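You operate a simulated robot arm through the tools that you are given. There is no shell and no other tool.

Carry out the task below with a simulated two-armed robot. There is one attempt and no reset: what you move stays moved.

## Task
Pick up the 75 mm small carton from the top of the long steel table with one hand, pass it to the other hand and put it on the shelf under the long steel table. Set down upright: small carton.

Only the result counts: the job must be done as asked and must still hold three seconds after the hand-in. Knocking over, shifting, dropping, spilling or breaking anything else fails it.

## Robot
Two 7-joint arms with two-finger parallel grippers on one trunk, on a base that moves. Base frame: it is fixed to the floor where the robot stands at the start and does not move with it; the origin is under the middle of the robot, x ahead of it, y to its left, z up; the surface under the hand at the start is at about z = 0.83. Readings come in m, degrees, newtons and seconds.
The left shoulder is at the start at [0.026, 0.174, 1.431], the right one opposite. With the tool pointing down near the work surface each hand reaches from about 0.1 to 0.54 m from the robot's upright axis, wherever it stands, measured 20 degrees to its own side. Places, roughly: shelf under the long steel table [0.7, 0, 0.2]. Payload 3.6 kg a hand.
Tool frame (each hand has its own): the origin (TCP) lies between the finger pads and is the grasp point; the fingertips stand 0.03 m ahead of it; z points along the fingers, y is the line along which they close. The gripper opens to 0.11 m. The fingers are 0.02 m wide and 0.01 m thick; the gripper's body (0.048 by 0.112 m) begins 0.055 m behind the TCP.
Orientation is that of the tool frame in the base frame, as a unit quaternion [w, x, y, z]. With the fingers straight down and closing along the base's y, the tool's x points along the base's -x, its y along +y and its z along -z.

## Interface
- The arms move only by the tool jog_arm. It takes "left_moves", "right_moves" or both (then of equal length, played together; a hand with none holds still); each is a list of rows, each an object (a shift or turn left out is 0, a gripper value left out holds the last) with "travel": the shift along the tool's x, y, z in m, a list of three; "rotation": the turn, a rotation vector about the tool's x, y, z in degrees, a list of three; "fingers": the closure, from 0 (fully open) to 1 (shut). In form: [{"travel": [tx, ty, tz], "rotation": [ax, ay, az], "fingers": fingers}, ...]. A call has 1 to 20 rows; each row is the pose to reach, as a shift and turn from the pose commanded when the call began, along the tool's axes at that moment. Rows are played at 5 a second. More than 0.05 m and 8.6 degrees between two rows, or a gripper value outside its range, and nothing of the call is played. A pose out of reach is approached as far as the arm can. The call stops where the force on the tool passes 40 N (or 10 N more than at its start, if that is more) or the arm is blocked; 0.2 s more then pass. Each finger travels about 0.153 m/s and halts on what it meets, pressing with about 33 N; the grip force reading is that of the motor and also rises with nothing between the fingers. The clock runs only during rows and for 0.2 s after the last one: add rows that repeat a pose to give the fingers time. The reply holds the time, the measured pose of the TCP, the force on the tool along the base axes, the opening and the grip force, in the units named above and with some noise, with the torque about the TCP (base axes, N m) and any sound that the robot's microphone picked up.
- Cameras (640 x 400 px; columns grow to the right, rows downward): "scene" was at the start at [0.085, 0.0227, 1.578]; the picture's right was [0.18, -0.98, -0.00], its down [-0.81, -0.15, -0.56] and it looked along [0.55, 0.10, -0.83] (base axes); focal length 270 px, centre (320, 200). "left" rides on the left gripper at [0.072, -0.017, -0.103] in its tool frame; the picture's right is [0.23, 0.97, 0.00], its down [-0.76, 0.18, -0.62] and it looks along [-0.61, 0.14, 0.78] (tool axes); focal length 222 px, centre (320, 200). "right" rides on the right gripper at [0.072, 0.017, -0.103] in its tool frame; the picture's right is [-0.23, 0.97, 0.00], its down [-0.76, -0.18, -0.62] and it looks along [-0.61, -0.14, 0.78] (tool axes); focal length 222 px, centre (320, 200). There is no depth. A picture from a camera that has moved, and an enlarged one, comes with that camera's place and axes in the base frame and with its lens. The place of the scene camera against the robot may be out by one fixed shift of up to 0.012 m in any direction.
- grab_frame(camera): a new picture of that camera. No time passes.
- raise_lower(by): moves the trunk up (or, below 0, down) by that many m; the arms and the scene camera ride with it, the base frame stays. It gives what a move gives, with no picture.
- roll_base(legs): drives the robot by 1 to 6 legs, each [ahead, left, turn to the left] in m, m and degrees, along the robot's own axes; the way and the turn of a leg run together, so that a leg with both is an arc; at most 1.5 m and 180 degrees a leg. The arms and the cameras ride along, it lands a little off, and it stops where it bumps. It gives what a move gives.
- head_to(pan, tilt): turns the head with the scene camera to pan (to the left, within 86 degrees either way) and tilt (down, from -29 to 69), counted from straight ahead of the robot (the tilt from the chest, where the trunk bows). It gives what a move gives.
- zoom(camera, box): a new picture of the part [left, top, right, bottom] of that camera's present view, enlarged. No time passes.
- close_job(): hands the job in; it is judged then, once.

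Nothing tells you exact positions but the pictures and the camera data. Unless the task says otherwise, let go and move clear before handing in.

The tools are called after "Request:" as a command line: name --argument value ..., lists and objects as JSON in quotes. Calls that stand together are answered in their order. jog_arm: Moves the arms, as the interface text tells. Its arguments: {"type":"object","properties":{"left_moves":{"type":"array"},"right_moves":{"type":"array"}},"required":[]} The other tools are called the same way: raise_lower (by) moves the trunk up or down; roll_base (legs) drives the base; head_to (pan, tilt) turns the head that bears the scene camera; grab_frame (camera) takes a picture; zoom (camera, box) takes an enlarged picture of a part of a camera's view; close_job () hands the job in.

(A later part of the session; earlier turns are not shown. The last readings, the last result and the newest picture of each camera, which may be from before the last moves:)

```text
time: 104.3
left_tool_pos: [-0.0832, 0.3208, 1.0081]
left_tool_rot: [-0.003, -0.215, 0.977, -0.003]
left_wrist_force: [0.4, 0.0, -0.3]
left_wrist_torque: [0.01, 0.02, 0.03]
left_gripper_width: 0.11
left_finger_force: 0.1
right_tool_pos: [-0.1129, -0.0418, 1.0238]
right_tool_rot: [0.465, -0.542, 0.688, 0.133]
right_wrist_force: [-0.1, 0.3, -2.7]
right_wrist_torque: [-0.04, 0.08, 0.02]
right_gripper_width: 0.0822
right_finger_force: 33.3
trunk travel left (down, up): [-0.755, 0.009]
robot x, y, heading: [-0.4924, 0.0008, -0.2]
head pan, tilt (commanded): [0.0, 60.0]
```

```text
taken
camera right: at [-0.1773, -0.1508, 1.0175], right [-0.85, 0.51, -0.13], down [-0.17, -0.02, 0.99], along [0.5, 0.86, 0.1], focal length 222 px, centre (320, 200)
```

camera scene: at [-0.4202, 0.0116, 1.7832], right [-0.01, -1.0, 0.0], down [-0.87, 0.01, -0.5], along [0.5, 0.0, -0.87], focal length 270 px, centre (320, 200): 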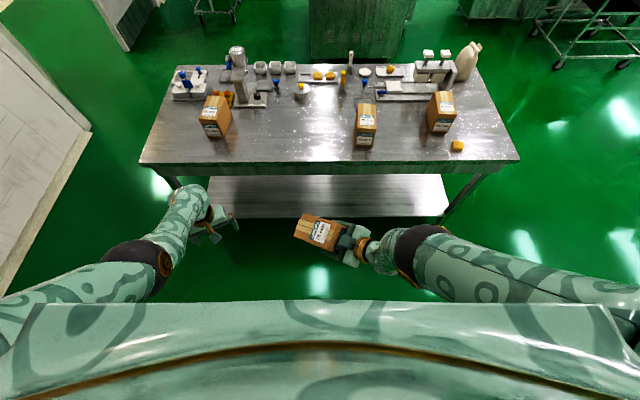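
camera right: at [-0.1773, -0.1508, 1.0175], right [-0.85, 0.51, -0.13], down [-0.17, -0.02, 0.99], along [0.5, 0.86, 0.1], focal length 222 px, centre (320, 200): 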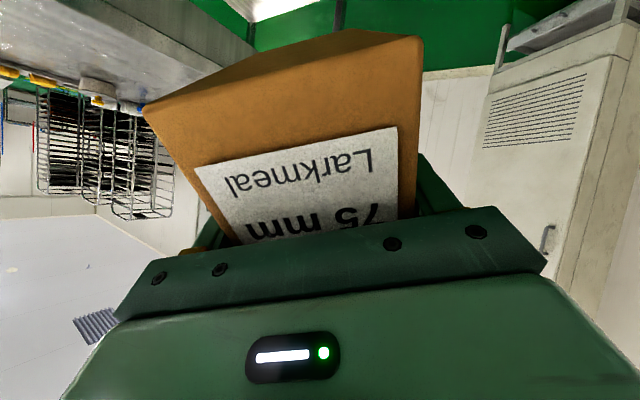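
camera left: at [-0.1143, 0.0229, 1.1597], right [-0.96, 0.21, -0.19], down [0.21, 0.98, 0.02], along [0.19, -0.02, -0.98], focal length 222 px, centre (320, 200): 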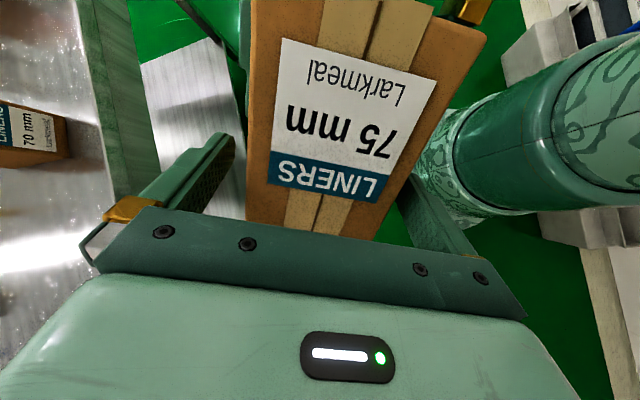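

The carton is steady in the right grip. Now I'll bring it to the right side and turn it upright, with the hand pointing forward-left and about 12° nose-down.

Request:
jog_arm --right_moves '[{"travel": [0.0142, -0.0105, -0.0197], "rotation": [4.38, -2.55, 5.12]}, {"travel": [0.0285, -0.021, -0.0394], "rotation": [8.76, -5.1, 10.25]}, {"travel": [0.0427, -0.0316, -0.0591], "rotation": [13.14, -7.65, 15.37]}, {"travel": [0.0569, -0.0421, -0.0788], "rotation": [17.53, -10.2, 20.5]}, {"travel": [0.0712, -0.0526, -0.0985], "rotation": [21.9, -12.76, 25.62]}, {"travel": [0.0854, -0.0631, -0.1182], "rotation": [26.29, -15.31, 30.75]}, {"travel": [0.0854, -0.0631, -0.1182], "rotation": [26.29, -15.31, 30.75]}]'

Request:
grab_frame --camera "scene"

```text
time: 105.9
left_tool_pos: [-0.0833, 0.3222, 1.0083]
left_tool_rot: [-0.004, -0.214, 0.977, -0.004]
left_wrist_force: [-0.6, 0.1, -0.3]
left_wrist_torque: [0.01, -0.02, 0.05]
left_gripper_width: 0.1099
left_finger_force: 0.1
right_tool_pos: [-0.1155, -0.2006, 1.0419]
right_tool_rot: [0.609, -0.2, 0.75, 0.162]
right_wrist_force: [-0.2, -0.3, -2.7]
right_wrist_torque: [-0.03, 0.11, 0.03]
right_gripper_width: 0.0819
right_finger_force: 32.9
trunk travel left (down, up): [-0.755, 0.009]
robot x, y, heading: [-0.4947, 0.0044, -0.6]
head pan, tilt (commanded): [0.0, 60.0]
```

```text
taken
camera scene: at [-0.4202, 0.0116, 1.7832], right [-0.01, -1.0, 0.0], down [-0.87, 0.01, -0.5], along [0.5, 0.0, -0.87], focal length 270 px, centre (320, 200)
```

scene: 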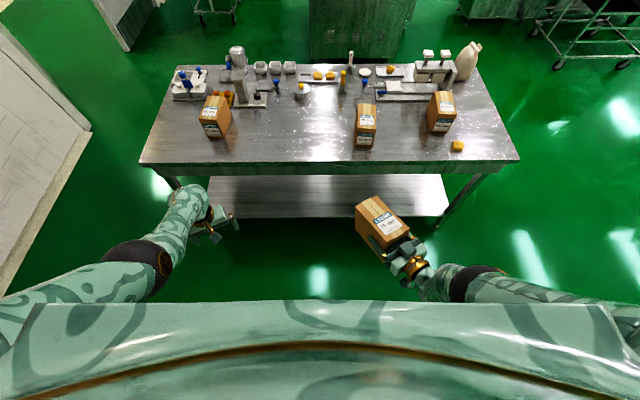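

The carton is upright in the right hand, away from the table. Lowering the trunk in stages.

Request:
raise_lower --by -0.35

Request:
grab_frame --camera "scene"

```text
time: 109.3
left_tool_pos: [-0.0843, 0.32, 0.6576]
left_tool_rot: [-0.004, -0.214, 0.977, -0.003]
left_wrist_force: [0.8, -0.3, 0.9]
left_wrist_torque: [0.02, 0.01, -0.02]
left_gripper_width: 0.1098
left_finger_force: 0.1
right_tool_pos: [-0.1155, -0.1998, 0.6911]
right_tool_rot: [0.607, -0.202, 0.751, 0.162]
right_wrist_force: [0.1, 0.2, -3.3]
right_wrist_torque: [-0.07, 0.13, 0.02]
right_gripper_width: 0.0821
right_finger_force: 33.1
trunk travel left (down, up): [-0.405, 0.359]
robot x, y, heading: [-0.4937, 0.0028, -0.5]
head pan, tilt (commanded): [0.0, 60.0]
```

```text
taken
camera scene: at [-0.3878, 0.0109, 1.4323], right [-0.01, -1.0, 0.0], down [-0.87, 0.01, -0.5], along [0.5, 0.0, -0.87], focal length 270 px, centre (320, 200)
```

scene: 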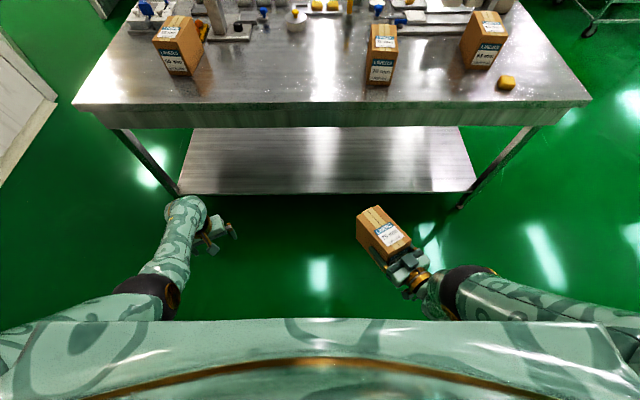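

Request:
raise_lower --by -0.2

Request:
grab_frame --camera "scene"

```text
time: 111.5
left_tool_pos: [-0.0828, 0.3205, 0.4563]
left_tool_rot: [-0.002, -0.215, 0.977, -0.003]
left_wrist_force: [-0.1, 0.1, 0.2]
left_wrist_torque: [-0.02, 0.04, -0.01]
left_gripper_width: 0.1099
left_finger_force: 0.1
right_tool_pos: [-0.1147, -0.2007, 0.491]
right_tool_rot: [0.61, -0.2, 0.75, 0.161]
right_wrist_force: [0.8, -0.8, -3.1]
right_wrist_torque: [-0.09, 0.11, -0.02]
right_gripper_width: 0.0818
right_finger_force: 33.4
trunk travel left (down, up): [-0.205, 0.559]
robot x, y, heading: [-0.4945, 0.0011, -0.5]
head pan, tilt (commanded): [0.0, 60.0]
```

```text
taken
camera scene: at [-0.3065, 0.0101, 1.2279], right [-0.01, -1.0, 0.0], down [-0.87, 0.01, -0.5], along [0.5, 0.0, -0.87], focal length 270 px, centre (320, 200)
```

scene: 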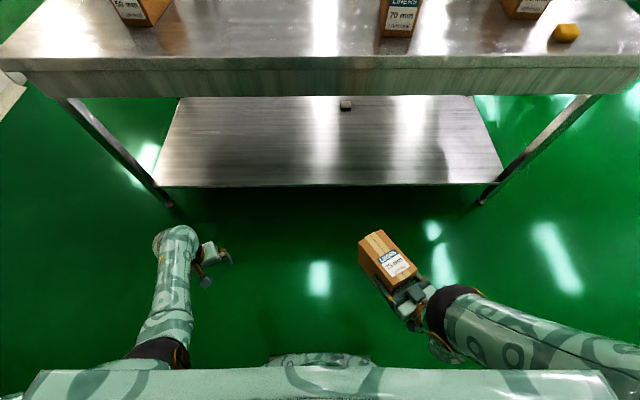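

Both arms ride down well. Lowering the last 20 cm.

Request:
raise_lower --by -0.19

Request:
grab_frame --camera "scene"

```text
time: 113.6
left_tool_pos: [-0.0825, 0.3208, 0.2684]
left_tool_rot: [-0.002, -0.215, 0.977, -0.003]
left_wrist_force: [0.2, 0.3, -0.3]
left_wrist_torque: [0.04, -0.02, 0.03]
left_gripper_width: 0.1102
left_finger_force: 0.1
right_tool_pos: [-0.1147, -0.2001, 0.3011]
right_tool_rot: [0.609, -0.201, 0.75, 0.161]
right_wrist_force: [-0.2, 0.0, -2.9]
right_wrist_torque: [-0.05, 0.12, 0.01]
right_gripper_width: 0.0817
right_finger_force: 33.6
trunk travel left (down, up): [-0.015, 0.749]
robot x, y, heading: [-0.4923, 0.0056, -0.3]
head pan, tilt (commanded): [0.0, 60.0]
```

```text
taken
camera scene: at [-0.191, 0.0091, 1.0245], right [-0.01, -1.0, 0.0], down [-0.87, 0.01, -0.5], along [0.5, 0.0, -0.87], focal length 270 px, centre (320, 200)
```

scene: 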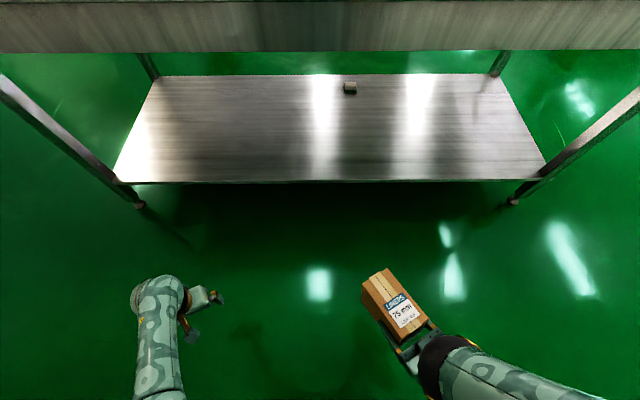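

Request:
head_to --pan 0 --tilt 69

Request:
grab_frame --camera "scene"

Request:
head_to --pan 60 --tilt 55

Request:
grab_frame --camera "scene"

Request:
head_to --pan -60 --tilt 55

Request:
grab_frame --camera "scene"

```text
time: 114.3
left_tool_pos: [-0.0827, 0.3207, 0.2671]
left_tool_rot: [-0.003, -0.215, 0.977, -0.004]
left_wrist_force: [-0.5, 0.7, 1.0]
left_wrist_torque: [0.02, 0.02, -0.01]
left_gripper_width: 0.1103
left_finger_force: 0.0
right_tool_pos: [-0.1167, -0.1996, 0.3002]
right_tool_rot: [0.608, -0.201, 0.751, 0.161]
right_wrist_force: [0.0, -0.6, -2.3]
right_wrist_torque: [-0.03, 0.09, 0.01]
right_gripper_width: 0.082
right_finger_force: 33.3
trunk travel left (down, up): [-0.015, 0.749]
robot x, y, heading: [-0.495, -0.0015, -0.5]
head pan, tilt (commanded): [0.0, 68.8]
```

```text
taken
camera scene: at [-0.2014, 0.0092, 1.015], right [-0.01, -1.0, 0.0], down [-0.93, 0.01, -0.36], along [0.36, 0.0, -0.93], focal length 270 px, centre (320, 200)
```

scene: 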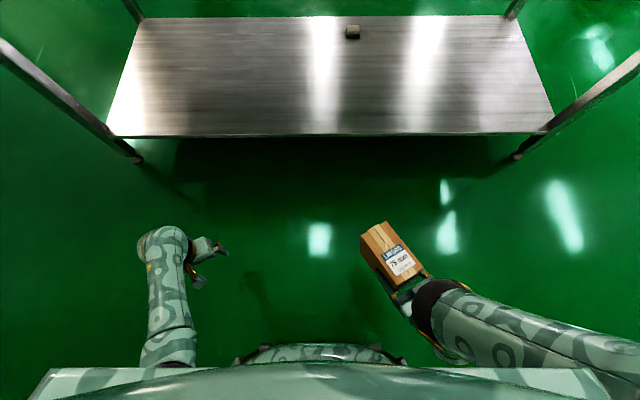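

```text
time: 115.6
left_tool_pos: [-0.0833, 0.3199, 0.268]
left_tool_rot: [-0.003, -0.215, 0.977, -0.003]
left_wrist_force: [-0.5, -0.4, -1.2]
left_wrist_torque: [-0.04, -0.02, -0.01]
left_gripper_width: 0.11
left_finger_force: 0.1
right_tool_pos: [-0.1163, -0.2003, 0.301]
right_tool_rot: [0.609, -0.201, 0.751, 0.161]
right_wrist_force: [-1.0, -0.1, -3.5]
right_wrist_torque: [-0.05, 0.1, 0.02]
right_gripper_width: 0.082
right_finger_force: 32.8
trunk travel left (down, up): [-0.015, 0.749]
robot x, y, heading: [-0.4945, 0.0006, -0.7]
head pan, tilt (commanded): [60.0, 55.0]
```

```text
taken
camera scene: at [-0.2207, 0.0718, 1.0304], right [0.86, -0.51, 0.0], down [-0.42, -0.71, -0.57], along [0.29, 0.49, -0.82], focal length 270 px, centre (320, 200)
```

scene: 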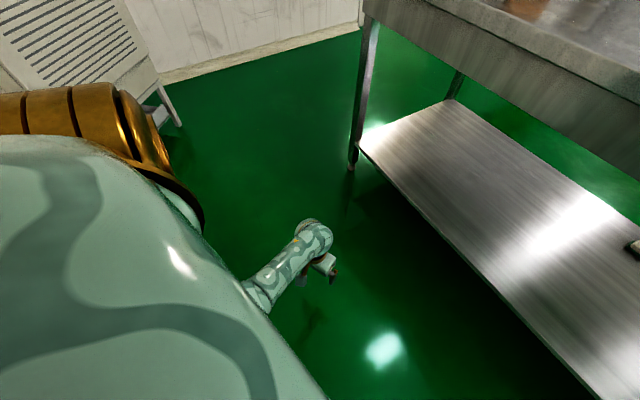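

```text
time: 117.6
left_tool_pos: [-0.0819, 0.3206, 0.2674]
left_tool_rot: [-0.002, -0.215, 0.977, -0.002]
left_wrist_force: [0.7, 0.2, 0.2]
left_wrist_torque: [0.0, 0.01, -0.02]
left_gripper_width: 0.11
left_finger_force: 0.1
right_tool_pos: [-0.1169, -0.2, 0.2993]
right_tool_rot: [0.609, -0.201, 0.75, 0.162]
right_wrist_force: [-0.5, -0.5, -2.9]
right_wrist_torque: [-0.03, 0.09, 0.0]
right_gripper_width: 0.0821
right_finger_force: 33.2
trunk travel left (down, up): [-0.015, 0.749]
robot x, y, heading: [-0.4956, 0.0034, -0.8]
head pan, tilt (commanded): [-60.0, 55.0]
```

```text
taken
camera scene: at [-0.2219, -0.0531, 1.0304], right [-0.87, -0.49, 0.0], down [-0.4, 0.71, -0.57], along [0.28, -0.5, -0.82], focal length 270 px, centre (320, 200)
```

scene: 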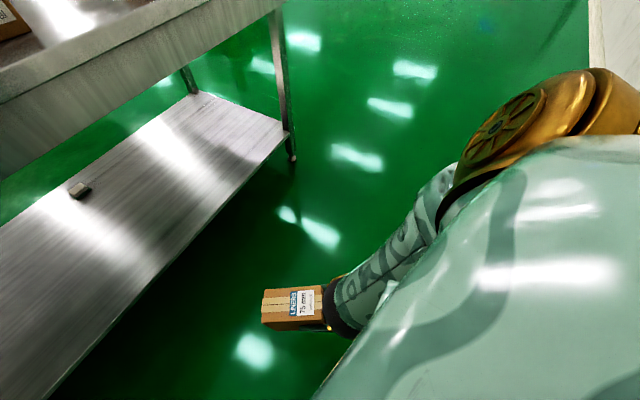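

At full low, the chest front is about 0.26 m ahead of the axis, so standing near x = -0.02 leaves roughly 8 cm to the table edge, and both arms pass below the apron (z ≈ 0.71). I'll pull the left hand back, outward and up a little so it stays off the shelf.

Request:
jog_arm --left_moves '[{"travel": [0.0119, 0.022, -0.015]}, {"travel": [0.0238, 0.044, -0.03]}, {"travel": [0.0356, 0.0661, -0.045]}, {"travel": [0.0475, 0.0881, -0.06]}, {"travel": [0.0475, 0.0881, -0.06]}]'

Request:
head_to --pan 30 --tilt 69

Request:
grab_frame --camera "scene"

```text
time: 118.8
left_tool_pos: [-0.1627, 0.3818, 0.3287]
left_tool_rot: [-0.003, -0.215, 0.977, -0.003]
left_wrist_force: [0.2, 0.7, -1.2]
left_wrist_torque: [-0.02, 0.01, 0.02]
left_gripper_width: 0.1096
left_finger_force: 0.0
right_tool_pos: [-0.1148, -0.2001, 0.3001]
right_tool_rot: [0.608, -0.201, 0.751, 0.162]
right_wrist_force: [0.3, 1.1, -3.8]
right_wrist_torque: [-0.06, 0.12, 0.0]
right_gripper_width: 0.0818
right_finger_force: 33.0
trunk travel left (down, up): [-0.015, 0.749]
robot x, y, heading: [-0.5004, -0.001, -0.4]
head pan, tilt (commanded): [-60.0, 55.0]
```

```text
time: 120.5
left_tool_pos: [-0.1626, 0.381, 0.3293]
left_tool_rot: [-0.004, -0.215, 0.977, -0.002]
left_wrist_force: [0.2, -1.1, 0.2]
left_wrist_torque: [-0.01, 0.03, -0.01]
left_gripper_width: 0.1102
left_finger_force: 0.1
right_tool_pos: [-0.116, -0.1995, 0.301]
right_tool_rot: [0.608, -0.201, 0.751, 0.162]
right_wrist_force: [1.4, 0.1, -3.3]
right_wrist_torque: [-0.04, 0.12, 0.02]
right_gripper_width: 0.0818
right_finger_force: 33.4
trunk travel left (down, up): [-0.015, 0.749]
robot x, y, heading: [-0.4897, 0.0016, -0.3]
head pan, tilt (commanded): [30.0, 68.8]
```

```text
taken
camera scene: at [-0.2087, 0.0372, 1.015], right [0.49, -0.87, 0.0], down [-0.81, -0.46, -0.36], along [0.32, 0.18, -0.93], focal length 270 px, centre (320, 200)
```

scene: 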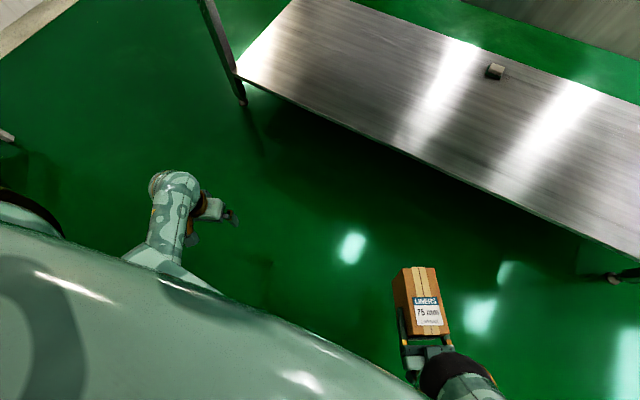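

Left hand is clear. Now I'll raise the carton slightly and extend the right hand forward 10 cm before driving in under the table.

Request:
jog_arm --right_moves '[{"travel": [-0.02, -0.008, 0.01]}, {"travel": [-0.04, -0.02, 0.03]}, {"travel": [-0.0572, -0.035, 0.053]}, {"travel": [-0.0572, -0.0499, 0.0765]}, {"travel": [-0.0572, -0.0499, 0.0765]}]'

Request:
head_to --pan -20 --tilt 60

Request:
grab_frame --camera "scene"

Request:
grab_frame --camera "right"

```text
time: 121.7
left_tool_pos: [-0.1611, 0.3812, 0.3292]
left_tool_rot: [-0.003, -0.215, 0.977, -0.003]
left_wrist_force: [-0.6, -0.9, -0.7]
left_wrist_torque: [-0.01, 0.0, -0.03]
left_gripper_width: 0.1099
left_finger_force: 0.1
right_tool_pos: [-0.014, -0.2019, 0.3392]
right_tool_rot: [0.609, -0.2, 0.751, 0.161]
right_wrist_force: [-0.1, 0.2, -2.8]
right_wrist_torque: [-0.01, 0.09, 0.01]
right_gripper_width: 0.082
right_finger_force: 33.1
trunk travel left (down, up): [-0.015, 0.749]
robot x, y, heading: [-0.4971, -0.0003, -0.5]
head pan, tilt (commanded): [30.0, 68.8]
```

```text
time: 122.8
left_tool_pos: [-0.163, 0.3817, 0.3293]
left_tool_rot: [-0.003, -0.215, 0.977, -0.002]
left_wrist_force: [-0.9, 0.1, -0.4]
left_wrist_torque: [-0.01, 0.0, -0.03]
left_gripper_width: 0.1101
left_finger_force: 0.0
right_tool_pos: [-0.0158, -0.2013, 0.3406]
right_tool_rot: [0.608, -0.201, 0.751, 0.162]
right_wrist_force: [0.0, 0.7, -2.1]
right_wrist_torque: [-0.06, 0.06, 0.0]
right_gripper_width: 0.082
right_finger_force: 32.9
trunk travel left (down, up): [-0.015, 0.749]
robot x, y, heading: [-0.4958, 0.0049, -0.5]
head pan, tilt (commanded): [-20.0, 60.0]
```

```text
taken
camera scene: at [-0.1949, -0.0136, 1.0243], right [-0.35, -0.94, 0.0], down [-0.81, 0.3, -0.5], along [0.47, -0.17, -0.87], focal length 270 px, centre (320, 200)
```

scene: 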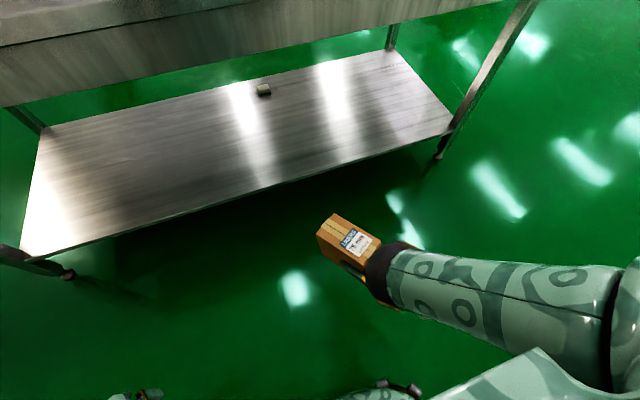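

```text
taken
camera right: at [-0.1229, -0.2444, 0.2913], right [-0.44, 0.87, 0.22], down [-0.3, -0.38, 0.87], along [0.84, 0.32, 0.43], focal length 222 px, centre (320, 200)
```

right: 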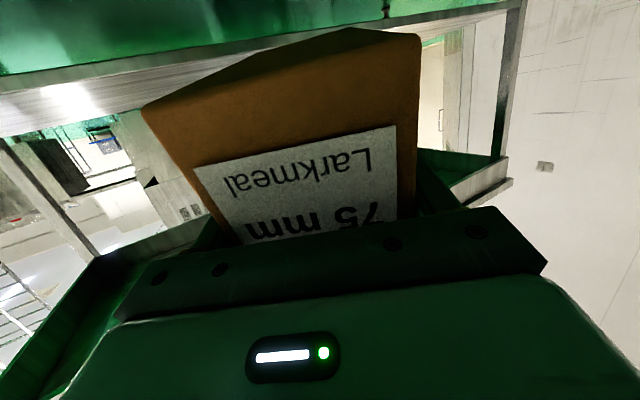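

Before driving in I want a side view of the right arm against the table edge, since its upper arm might come close to the apron. I'll turn the left hand inward so its camera looks across at the right arm.

Request:
jog_arm --left_moves '[{"travel": [0.0103, -0.0132, -0.0036], "rotation": [7.33, 1.58, 2.83]}, {"travel": [0.0205, -0.0264, -0.0073], "rotation": [14.66, 3.17, 5.67]}, {"travel": [0.0308, -0.0396, -0.0109], "rotation": [21.99, 4.75, 8.5]}, {"travel": [0.041, -0.0528, -0.0145], "rotation": [29.33, 6.33, 11.33]}, {"travel": [0.0513, -0.0659, -0.0181], "rotation": [36.66, 7.91, 14.16]}, {"travel": [0.0616, -0.0791, -0.0218], "rotation": [43.99, 9.5, 17.0]}, {"travel": [0.0718, -0.0923, -0.0254], "rotation": [51.32, 11.08, 19.83]}, {"travel": [0.0821, -0.1055, -0.029], "rotation": [58.65, 12.66, 22.66]}, {"travel": [0.0821, -0.1055, -0.029], "rotation": [58.65, 12.66, 22.66]}]'

Request:
grab_frame --camera "left"

```text
time: 124.8
left_tool_pos: [-0.1937, 0.2502, 0.3572]
left_tool_rot: [0.0, -0.001, 0.866, -0.5]
left_wrist_force: [-0.6, 0.1, -0.1]
left_wrist_torque: [-0.01, -0.02, 0.0]
left_gripper_width: 0.1099
left_finger_force: 0.0
right_tool_pos: [-0.0144, -0.2011, 0.3398]
right_tool_rot: [0.608, -0.201, 0.751, 0.162]
right_wrist_force: [0.1, 0.3, -2.7]
right_wrist_torque: [-0.04, 0.09, 0.0]
right_gripper_width: 0.0819
right_finger_force: 32.9
trunk travel left (down, up): [-0.015, 0.749]
robot x, y, heading: [-0.4923, -0.0009, -0.5]
head pan, tilt (commanded): [-20.0, 60.0]
```

```text
taken
camera left: at [-0.2658, 0.3303, 0.4236], right [-0.23, 0.49, -0.84], down [0.76, 0.63, 0.16], along [0.61, -0.61, -0.51], focal length 222 px, centre (320, 200)
```

left: 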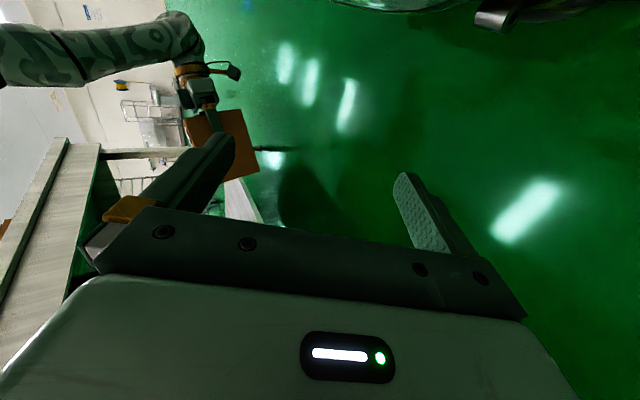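

Request:
zoom --camera "left" --box '[0, 0, 320, 200]'

```text
2.00 times, centred on (160, 100) of left
camera zoom: at [-0.2658, 0.3303, 0.4236], right [-0.23, 0.49, -0.84], down [0.76, 0.63, 0.16], along [0.61, -0.61, -0.51], focal length 444 px, centre (640, 400)
```

zoom: 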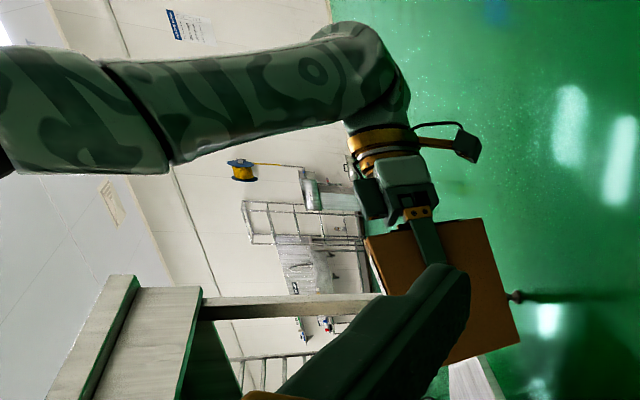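

The side view shows the right forearm hanging down with the elbow at about z = 0.65, which would come near the apron if I drove in too far. I'll extend the right hand further forward and turn it to 15°, so the robot can stop well short at x ≈ -0.12.

Request:
jog_arm --right_moves '[{"travel": [-0.0047, -0.0158, 0.0271], "rotation": [4.9, 0, 1.04]}, {"travel": [-0.0095, -0.0316, 0.0541], "rotation": [9.79, 0.01, 2.09]}, {"travel": [-0.0142, -0.0474, 0.0812], "rotation": [14.68, 0.015, 3.13]}, {"travel": [-0.0142, -0.0474, 0.0812], "rotation": [14.68, 0.015, 3.13]}]'

Request:
zoom --camera "left" --box '[0, 0, 320, 200]'

Request:
grab_frame --camera "scene"

```text
time: 125.8
left_tool_pos: [-0.193, 0.2518, 0.3584]
left_tool_rot: [0.0, 0.0, 0.866, -0.5]
left_wrist_force: [-0.4, 0.8, -0.3]
left_wrist_torque: [-0.03, -0.02, 0.03]
left_gripper_width: 0.1101
left_finger_force: 0.3
right_tool_pos: [0.0793, -0.2008, 0.3373]
right_tool_rot: [0.624, -0.1, 0.771, 0.08]
right_wrist_force: [-0.2, 0.3, -2.3]
right_wrist_torque: [0.0, 0.13, -0.02]
right_gripper_width: 0.0819
right_finger_force: 32.7
trunk travel left (down, up): [-0.015, 0.749]
robot x, y, heading: [-0.4943, 0.0018, -0.5]
head pan, tilt (commanded): [-20.0, 60.0]
```

```text
2.00 times, centred on (160, 100) of left
camera zoom: at [-0.2656, 0.3302, 0.4237], right [-0.23, 0.49, -0.84], down [0.76, 0.63, 0.16], along [0.61, -0.61, -0.51], focal length 444 px, centre (640, 400)
```

zoom: 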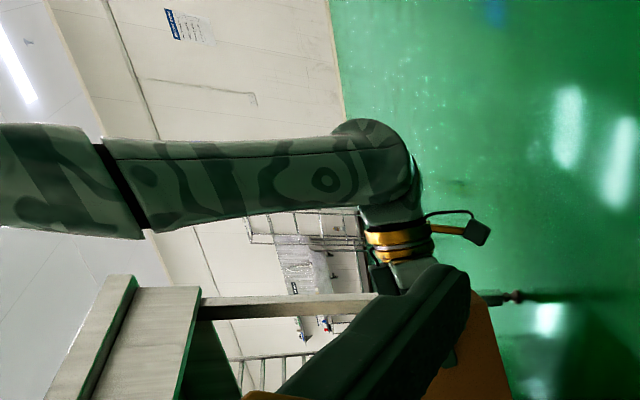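

```text
taken
camera scene: at [-0.1948, -0.0136, 1.0243], right [-0.35, -0.94, 0.0], down [-0.81, 0.3, -0.5], along [0.47, -0.18, -0.87], focal length 270 px, centre (320, 200)
```

scene: 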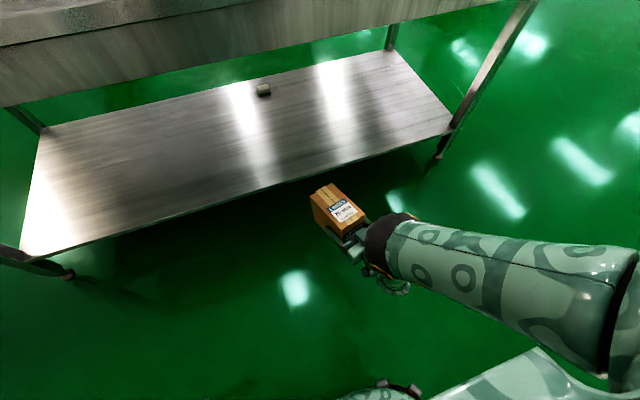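

The elbow is still too far forward when the hand is held high. Better: keep the arm nearly straight and let the trunk do the final lowering, so I'll raise the trunk 3 cm and lower the hand relative to it.

Request:
raise_lower --by 0.03

Request:
jog_arm --right_moves '[{"travel": [0.0178, 0.0191, -0.0034]}, {"travel": [0.0355, 0.0382, -0.0069]}, {"travel": [0.0533, 0.0573, -0.0103]}, {"travel": [0.0533, 0.0573, -0.0103]}]'

Request:
zoom --camera "left" --box '[0, 0, 320, 200]'

Request:
grab_frame --camera "scene"

```text
time: 126.6
left_tool_pos: [-0.1939, 0.2506, 0.3869]
left_tool_rot: [0.0, 0.0, 0.865, -0.501]
left_wrist_force: [0.0, -0.3, 0.4]
left_wrist_torque: [-0.01, 0.0, -0.03]
left_gripper_width: 0.1102
left_finger_force: 0.0
right_tool_pos: [0.079, -0.1998, 0.3671]
right_tool_rot: [0.623, -0.101, 0.771, 0.081]
right_wrist_force: [0.6, 0.9, -3.5]
right_wrist_torque: [-0.04, 0.1, 0.01]
right_gripper_width: 0.082
right_finger_force: 33.5
trunk travel left (down, up): [-0.045, 0.719]
robot x, y, heading: [-0.4961, 0.0083, -0.4]
head pan, tilt (commanded): [-20.0, 60.0]
```

```text
time: 127.6
left_tool_pos: [-0.1932, 0.2512, 0.3869]
left_tool_rot: [-0.001, 0.0, 0.866, -0.5]
left_wrist_force: [-0.5, -0.3, 0.9]
left_wrist_torque: [0.01, 0.0, 0.01]
left_gripper_width: 0.11
left_finger_force: 0.0
right_tool_pos: [0.0295, -0.1717, 0.3435]
right_tool_rot: [0.624, -0.106, 0.769, 0.088]
right_wrist_force: [-0.8, 1.2, -2.4]
right_wrist_torque: [-0.01, 0.1, 0.01]
right_gripper_width: 0.0819
right_finger_force: 32.8
right hand out of reach, approached as far as the arm can: row 1, 2, 3, 4
trunk travel left (down, up): [-0.045, 0.719]
robot x, y, heading: [-0.4953, 0.003, -0.4]
head pan, tilt (commanded): [-20.0, 60.0]
```

```text
2.00 times, centred on (160, 100) of left
camera zoom: at [-0.2655, 0.3305, 0.4532], right [-0.23, 0.49, -0.84], down [0.76, 0.63, 0.16], along [0.61, -0.61, -0.51], focal length 444 px, centre (640, 400)
```

zoom: 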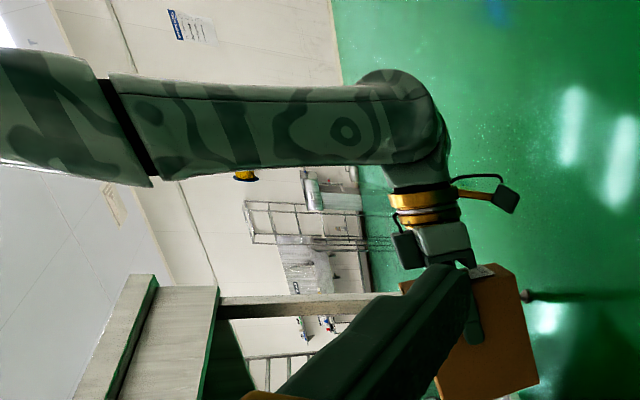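

```text
taken
camera scene: at [-0.2141, -0.0134, 1.0569], right [-0.35, -0.94, 0.0], down [-0.81, 0.3, -0.5], along [0.47, -0.18, -0.87], focal length 270 px, centre (320, 200)
```

scene: 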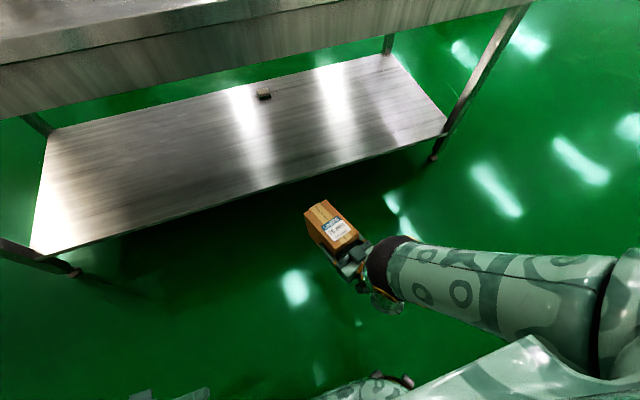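

The wrist hits its limit in that posture; a straighter arm with the hand turned to 30° and further right worked earlier. I'll go back to that orientation and check the height reached.

Request:
jog_arm --right_moves '[{"travel": [0.0, -0.015, 0.004], "rotation": [-6.85, 0.02, -1.43]}, {"travel": [0.005, -0.0314, 0.0095], "rotation": [-13.7, 0.04, -2.87]}, {"travel": [0.0117, -0.0314, 0.0095], "rotation": [-13.7, 0.04, -2.87]}, {"travel": [0.0117, -0.0314, 0.0095], "rotation": [-13.7, 0.04, -2.87]}]'

Request:
zoom --camera "left" --box '[0, 0, 320, 200]'

Request:
grab_frame --camera "scene"

```text
time: 128.6
left_tool_pos: [-0.1928, 0.2519, 0.3867]
left_tool_rot: [-0.001, 0.0, 0.866, -0.5]
left_wrist_force: [0.1, -0.3, -1.6]
left_wrist_torque: [-0.03, 0.02, -0.02]
left_gripper_width: 0.1099
left_finger_force: 0.0
right_tool_pos: [0.043, -0.2001, 0.328]
right_tool_rot: [0.609, -0.194, 0.754, 0.156]
right_wrist_force: [0.1, 0.7, -2.5]
right_wrist_torque: [-0.05, 0.12, -0.02]
right_gripper_width: 0.082
right_finger_force: 32.4
trunk travel left (down, up): [-0.045, 0.719]
robot x, y, heading: [-0.4957, 0.0045, -0.6]
head pan, tilt (commanded): [-20.0, 60.0]
```

```text
2.00 times, centred on (160, 100) of left
camera zoom: at [-0.2656, 0.3305, 0.4532], right [-0.23, 0.49, -0.84], down [0.76, 0.63, 0.16], along [0.61, -0.61, -0.51], focal length 444 px, centre (640, 400)
```

zoom: 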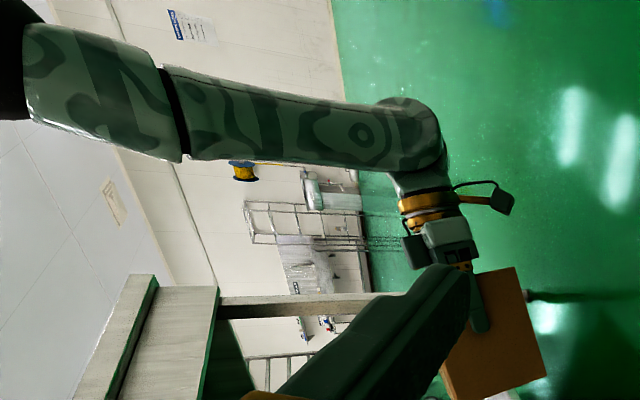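

```text
taken
camera scene: at [-0.2141, -0.0134, 1.0569], right [-0.35, -0.94, 0.0], down [-0.81, 0.3, -0.5], along [0.47, -0.18, -0.87], focal length 270 px, centre (320, 200)
```

scene: 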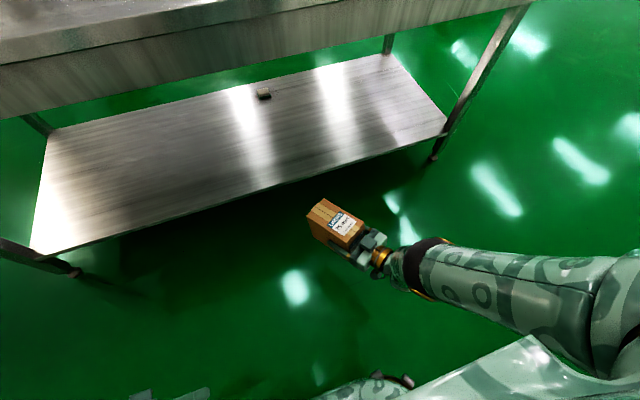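

Now the arm is nearly straight with the elbow back and low (z ≈ 0.62), and the carton at z = 0.328 has clearance over the shelf. I'll drive forward 0.2 m first and check the view.

Request:
roll_base --legs '[[0.2, 0, 0]]'

Request:
grab_frame --camera "scene"

Request:
grab_frame --camera "left"

Request:
grab_frame --camera "right"

```text
time: 130.2
left_tool_pos: [0.0025, 0.2496, 0.3872]
left_tool_rot: [0.0, -0.001, 0.866, -0.5]
left_wrist_force: [-0.3, -0.8, 0.0]
left_wrist_torque: [0.0, -0.02, 0.02]
left_gripper_width: 0.1101
left_finger_force: 0.0
right_tool_pos: [0.2397, -0.2018, 0.329]
right_tool_rot: [0.609, -0.195, 0.753, 0.157]
right_wrist_force: [0.9, 0.3, -2.3]
right_wrist_torque: [-0.05, 0.09, 0.0]
right_gripper_width: 0.0818
right_finger_force: 32.6
trunk travel left (down, up): [-0.045, 0.719]
robot x, y, heading: [-0.298, 0.0011, -0.6]
head pan, tilt (commanded): [-20.0, 60.0]
```

```text
taken
camera scene: at [-0.0182, -0.0149, 1.0569], right [-0.35, -0.94, 0.0], down [-0.81, 0.3, -0.5], along [0.47, -0.17, -0.87], focal length 270 px, centre (320, 200)
```

scene: 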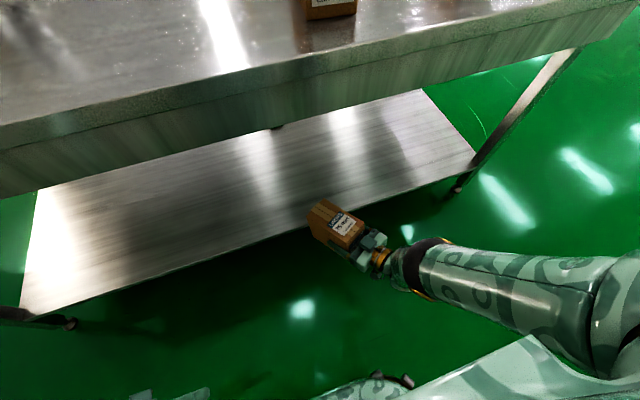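

```text
taken
camera left: at [-0.0701, 0.3291, 0.4532], right [-0.23, 0.49, -0.84], down [0.76, 0.63, 0.16], along [0.61, -0.61, -0.51], focal length 222 px, centre (320, 200)
```

left: 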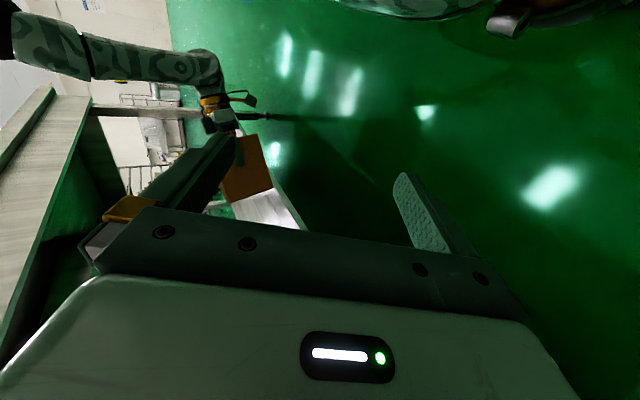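

```text
taken
camera right: at [0.1303, -0.2415, 0.2799], right [-0.43, 0.88, 0.22], down [-0.31, -0.37, 0.88], along [0.85, 0.31, 0.43], focal length 222 px, centre (320, 200)
```

right: 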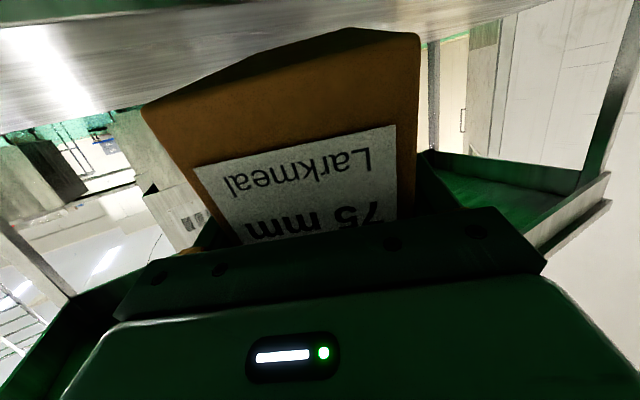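

Request:
zoom --camera "left" --box '[160, 60, 340, 240]'

Request:
zoom --camera "scene" --box '[260, 170, 480, 310]'

```text
2.22 times, centred on (250, 150) of left
camera zoom: at [-0.0701, 0.3291, 0.4532], right [-0.23, 0.49, -0.84], down [0.76, 0.63, 0.16], along [0.61, -0.61, -0.51], focal length 494 px, centre (476, 311)
```

zoom: 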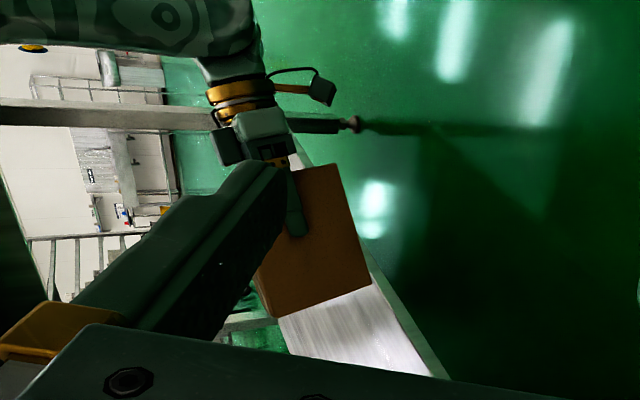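

```text
2.86 times, centred on (370, 240) of scene
camera zoom: at [-0.0182, -0.0149, 1.0569], right [-0.35, -0.94, 0.0], down [-0.81, 0.3, -0.5], along [0.47, -0.17, -0.87], focal length 773 px, centre (177, 86)
```

zoom: 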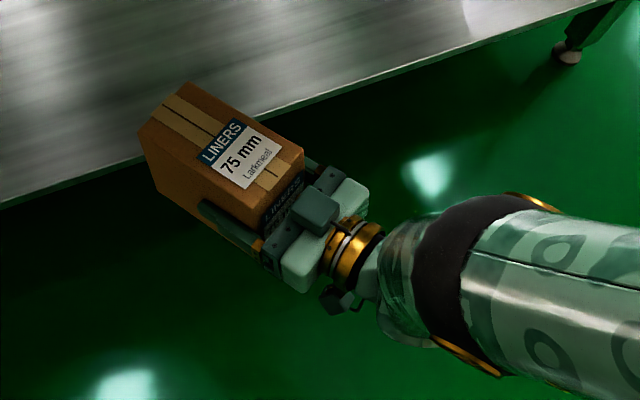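

The carton is about 4.5 cm above the shelf level and lines up well. Before the last stretch I'll check the left elbow against the table edge.

Request:
head_to --pan 45 --tilt 60

Request:
grab_frame --camera "scene"

Request:
head_to --pan 0 --tilt 69

Request:
grab_frame --camera "scene"

```text
time: 131.5
left_tool_pos: [0.002, 0.249, 0.3883]
left_tool_rot: [0.0, 0.0, 0.866, -0.499]
left_wrist_force: [0.4, 0.4, 0.0]
left_wrist_torque: [0.0, 0.01, 0.02]
left_gripper_width: 0.11
left_finger_force: 0.1
right_tool_pos: [0.2401, -0.2013, 0.3299]
right_tool_rot: [0.609, -0.195, 0.753, 0.157]
right_wrist_force: [0.5, -0.2, -3.2]
right_wrist_torque: [-0.06, 0.07, 0.02]
right_gripper_width: 0.082
right_finger_force: 33.2
trunk travel left (down, up): [-0.045, 0.719]
robot x, y, heading: [-0.2956, -0.002, -0.4]
head pan, tilt (commanded): [45.0, 60.0]
```

```text
taken
camera scene: at [-0.0331, 0.0551, 1.0569], right [0.7, -0.71, 0.0], down [-0.62, -0.61, -0.5], along [0.36, 0.35, -0.87], focal length 270 px, centre (320, 200)
```

scene: 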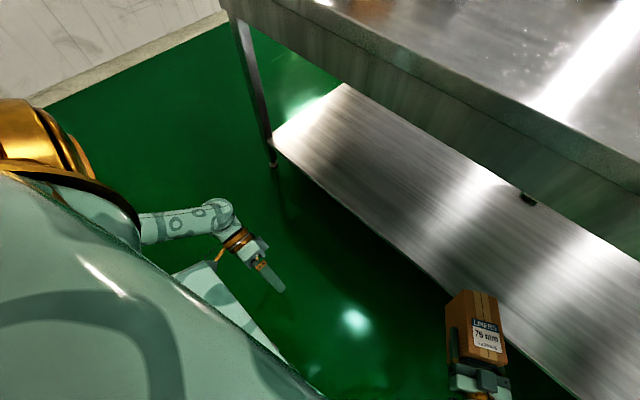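

```text
time: 132.6
left_tool_pos: [0.0022, 0.2488, 0.387]
left_tool_rot: [0.0, -0.001, 0.866, -0.5]
left_wrist_force: [0.1, -0.1, -0.2]
left_wrist_torque: [-0.02, 0.01, -0.01]
left_gripper_width: 0.11
left_finger_force: 0.0
right_tool_pos: [0.2398, -0.2004, 0.3285]
right_tool_rot: [0.609, -0.196, 0.752, 0.158]
right_wrist_force: [-0.3, -0.5, -3.0]
right_wrist_torque: [-0.03, 0.11, 0.0]
right_gripper_width: 0.0815
right_finger_force: 32.9
trunk travel left (down, up): [-0.045, 0.719]
robot x, y, heading: [-0.2988, 0.0002, -0.2]
head pan, tilt (commanded): [0.0, 68.8]
```

```text
taken
camera scene: at [-0.0247, 0.008, 1.0475], right [-0.01, -1.0, 0.0], down [-0.93, 0.01, -0.36], along [0.36, 0.0, -0.93], focal length 270 px, centre (320, 200)
```

scene: 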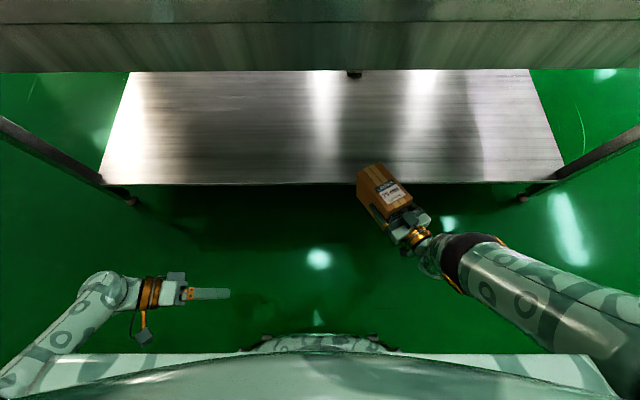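

The left arm is well back and clear. Driving the remaining 0.21 m under the table.

Request:
roll_base --legs '[[0.15, 0, 0]]'

Request:
grab_frame --camera "scene"

Request:
grab_frame --camera "left"

```text
time: 134.0
left_tool_pos: [0.1532, 0.2467, 0.3865]
left_tool_rot: [0.0, 0.001, 0.866, -0.501]
left_wrist_force: [0.2, -1.0, 0.0]
left_wrist_torque: [-0.02, -0.01, -0.01]
left_gripper_width: 0.1099
left_finger_force: 0.0
right_tool_pos: [0.3884, -0.203, 0.3294]
right_tool_rot: [0.609, -0.193, 0.753, 0.156]
right_wrist_force: [0.3, 0.7, -2.9]
right_wrist_torque: [-0.03, 0.05, -0.01]
right_gripper_width: 0.0824
right_finger_force: 32.9
trunk travel left (down, up): [-0.045, 0.719]
robot x, y, heading: [-0.1508, -0.0003, -0.3]
head pan, tilt (commanded): [0.0, 68.8]
```

```text
taken
camera scene: at [0.1249, 0.0059, 1.0475], right [-0.01, -1.0, 0.0], down [-0.93, 0.01, -0.36], along [0.36, 0.0, -0.93], focal length 270 px, centre (320, 200)
```

scene: 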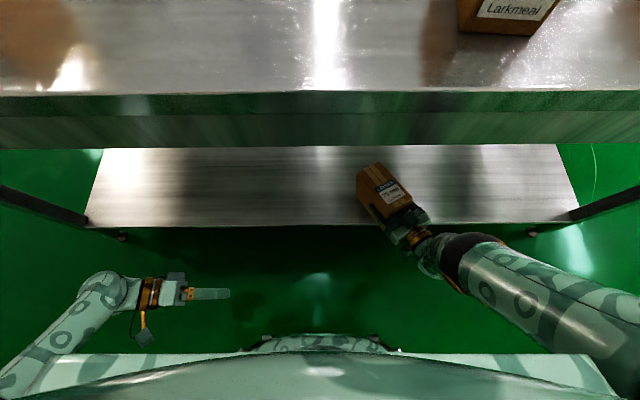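

```text
taken
camera left: at [0.0801, 0.3271, 0.4532], right [-0.23, 0.49, -0.84], down [0.76, 0.63, 0.16], along [0.61, -0.61, -0.51], focal length 222 px, centre (320, 200)
```

left: 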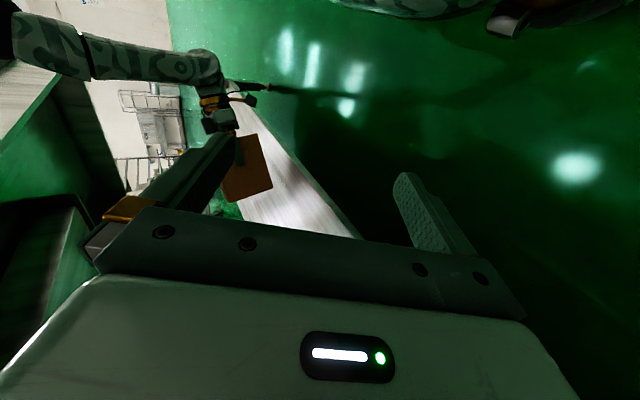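

Request:
roll_base --legs '[[0.065, 0, 0]]'

Request:
grab_frame --camera "scene"

Request:
zoom --camera "left" --box '[100, 40, 360, 240]'

```text
time: 135.0
left_tool_pos: [0.2175, 0.2482, 0.3874]
left_tool_rot: [-0.001, 0.0, 0.866, -0.5]
left_wrist_force: [0.4, -0.1, 0.0]
left_wrist_torque: [-0.01, -0.02, -0.03]
left_gripper_width: 0.11
left_finger_force: 0.0
right_tool_pos: [0.4534, -0.2045, 0.33]
right_tool_rot: [0.609, -0.193, 0.753, 0.155]
right_wrist_force: [1.4, -0.7, -2.6]
right_wrist_torque: [-0.06, 0.1, -0.01]
right_gripper_width: 0.0818
right_finger_force: 33.0
trunk travel left (down, up): [-0.045, 0.719]
robot x, y, heading: [-0.0845, -0.0008, -0.4]
head pan, tilt (commanded): [0.0, 68.8]
```

```text
taken
camera scene: at [0.1903, 0.0052, 1.0474], right [-0.01, -1.0, 0.0], down [-0.93, 0.01, -0.36], along [0.36, 0.0, -0.93], focal length 270 px, centre (320, 200)
```

scene: 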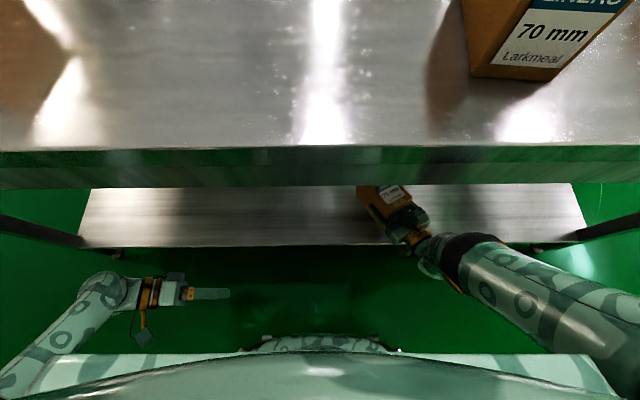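

```text
2.00 times, centred on (230, 140) of left
camera zoom: at [0.1454, 0.3264, 0.4531], right [-0.23, 0.49, -0.84], down [0.76, 0.63, 0.16], along [0.61, -0.61, -0.51], focal length 444 px, centre (500, 320)
```

zoom: 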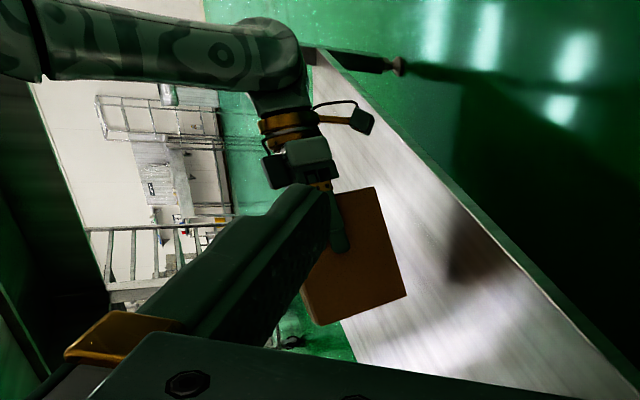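

The carton is now over the shelf with its near edge about 3 cm inside the shelf edge (x ≈ 0.36). Lowering by trunk in small steps, watching the wrist force.

Request:
raise_lower --by -0.03

Request:
zoom --camera "left" --box '[100, 40, 360, 240]'

```text
time: 135.8
left_tool_pos: [0.2182, 0.246, 0.3577]
left_tool_rot: [0.0, 0.0, 0.866, -0.5]
left_wrist_force: [0.6, 0.4, 0.0]
left_wrist_torque: [-0.03, 0.01, 0.0]
left_gripper_width: 0.1101
left_finger_force: 0.1
right_tool_pos: [0.4544, -0.2037, 0.2995]
right_tool_rot: [0.61, -0.194, 0.752, 0.157]
right_wrist_force: [-0.3, 0.2, -3.0]
right_wrist_torque: [-0.07, 0.07, 0.01]
right_gripper_width: 0.0818
right_finger_force: 32.7
trunk travel left (down, up): [-0.015, 0.749]
robot x, y, heading: [-0.0844, -0.0027, -0.4]
head pan, tilt (commanded): [0.0, 68.8]
```

```text
2.00 times, centred on (230, 140) of left
camera zoom: at [0.1453, 0.3263, 0.4233], right [-0.23, 0.49, -0.84], down [0.76, 0.63, 0.16], along [0.61, -0.61, -0.51], focal length 444 px, centre (500, 320)
```

zoom: 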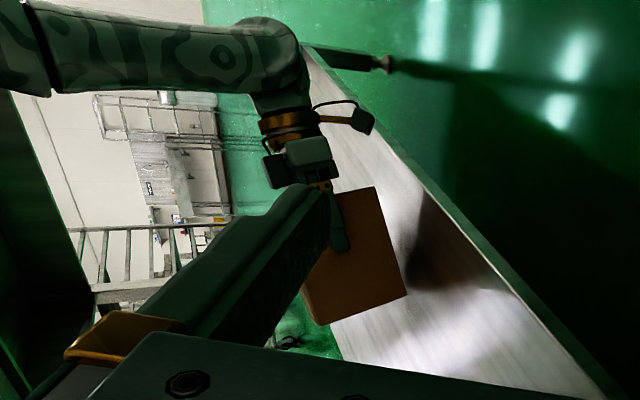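

Request:
raise_lower --by -0.014

Request:
zoom --camera "left" --box '[180, 80, 330, 220]'

```text
time: 136.4
left_tool_pos: [0.2168, 0.2473, 0.3438]
left_tool_rot: [-0.001, 0.001, 0.867, -0.499]
left_wrist_force: [0.4, -1.0, 0.0]
left_wrist_torque: [-0.02, -0.01, 0.01]
left_gripper_width: 0.1097
left_finger_force: 0.1
right_tool_pos: [0.4546, -0.2033, 0.2864]
right_tool_rot: [0.61, -0.193, 0.752, 0.156]
right_wrist_force: [2.1, -0.9, 5.0]
right_wrist_torque: [0.56, -0.51, -0.13]
right_gripper_width: 0.0816
right_finger_force: 32.4
trunk travel left (down, up): [-0.001, 0.763]
robot x, y, heading: [-0.0834, -0.0019, -0.5]
head pan, tilt (commanded): [0.0, 68.8]
```

```text
2.86 times, centred on (255, 150) of left
camera zoom: at [0.1451, 0.3265, 0.4093], right [-0.23, 0.49, -0.84], down [0.76, 0.63, 0.16], along [0.61, -0.61, -0.51], focal length 635 px, centre (506, 343)
```

zoom: 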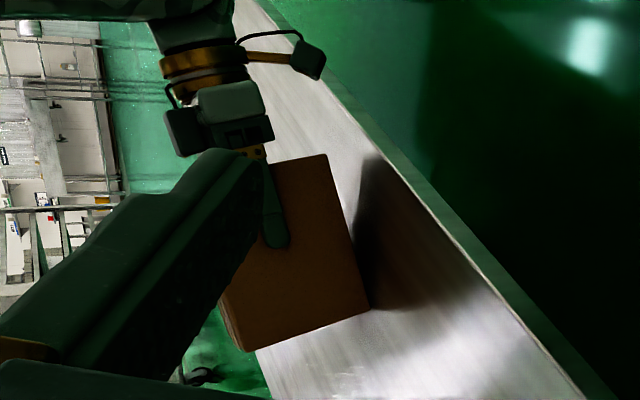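

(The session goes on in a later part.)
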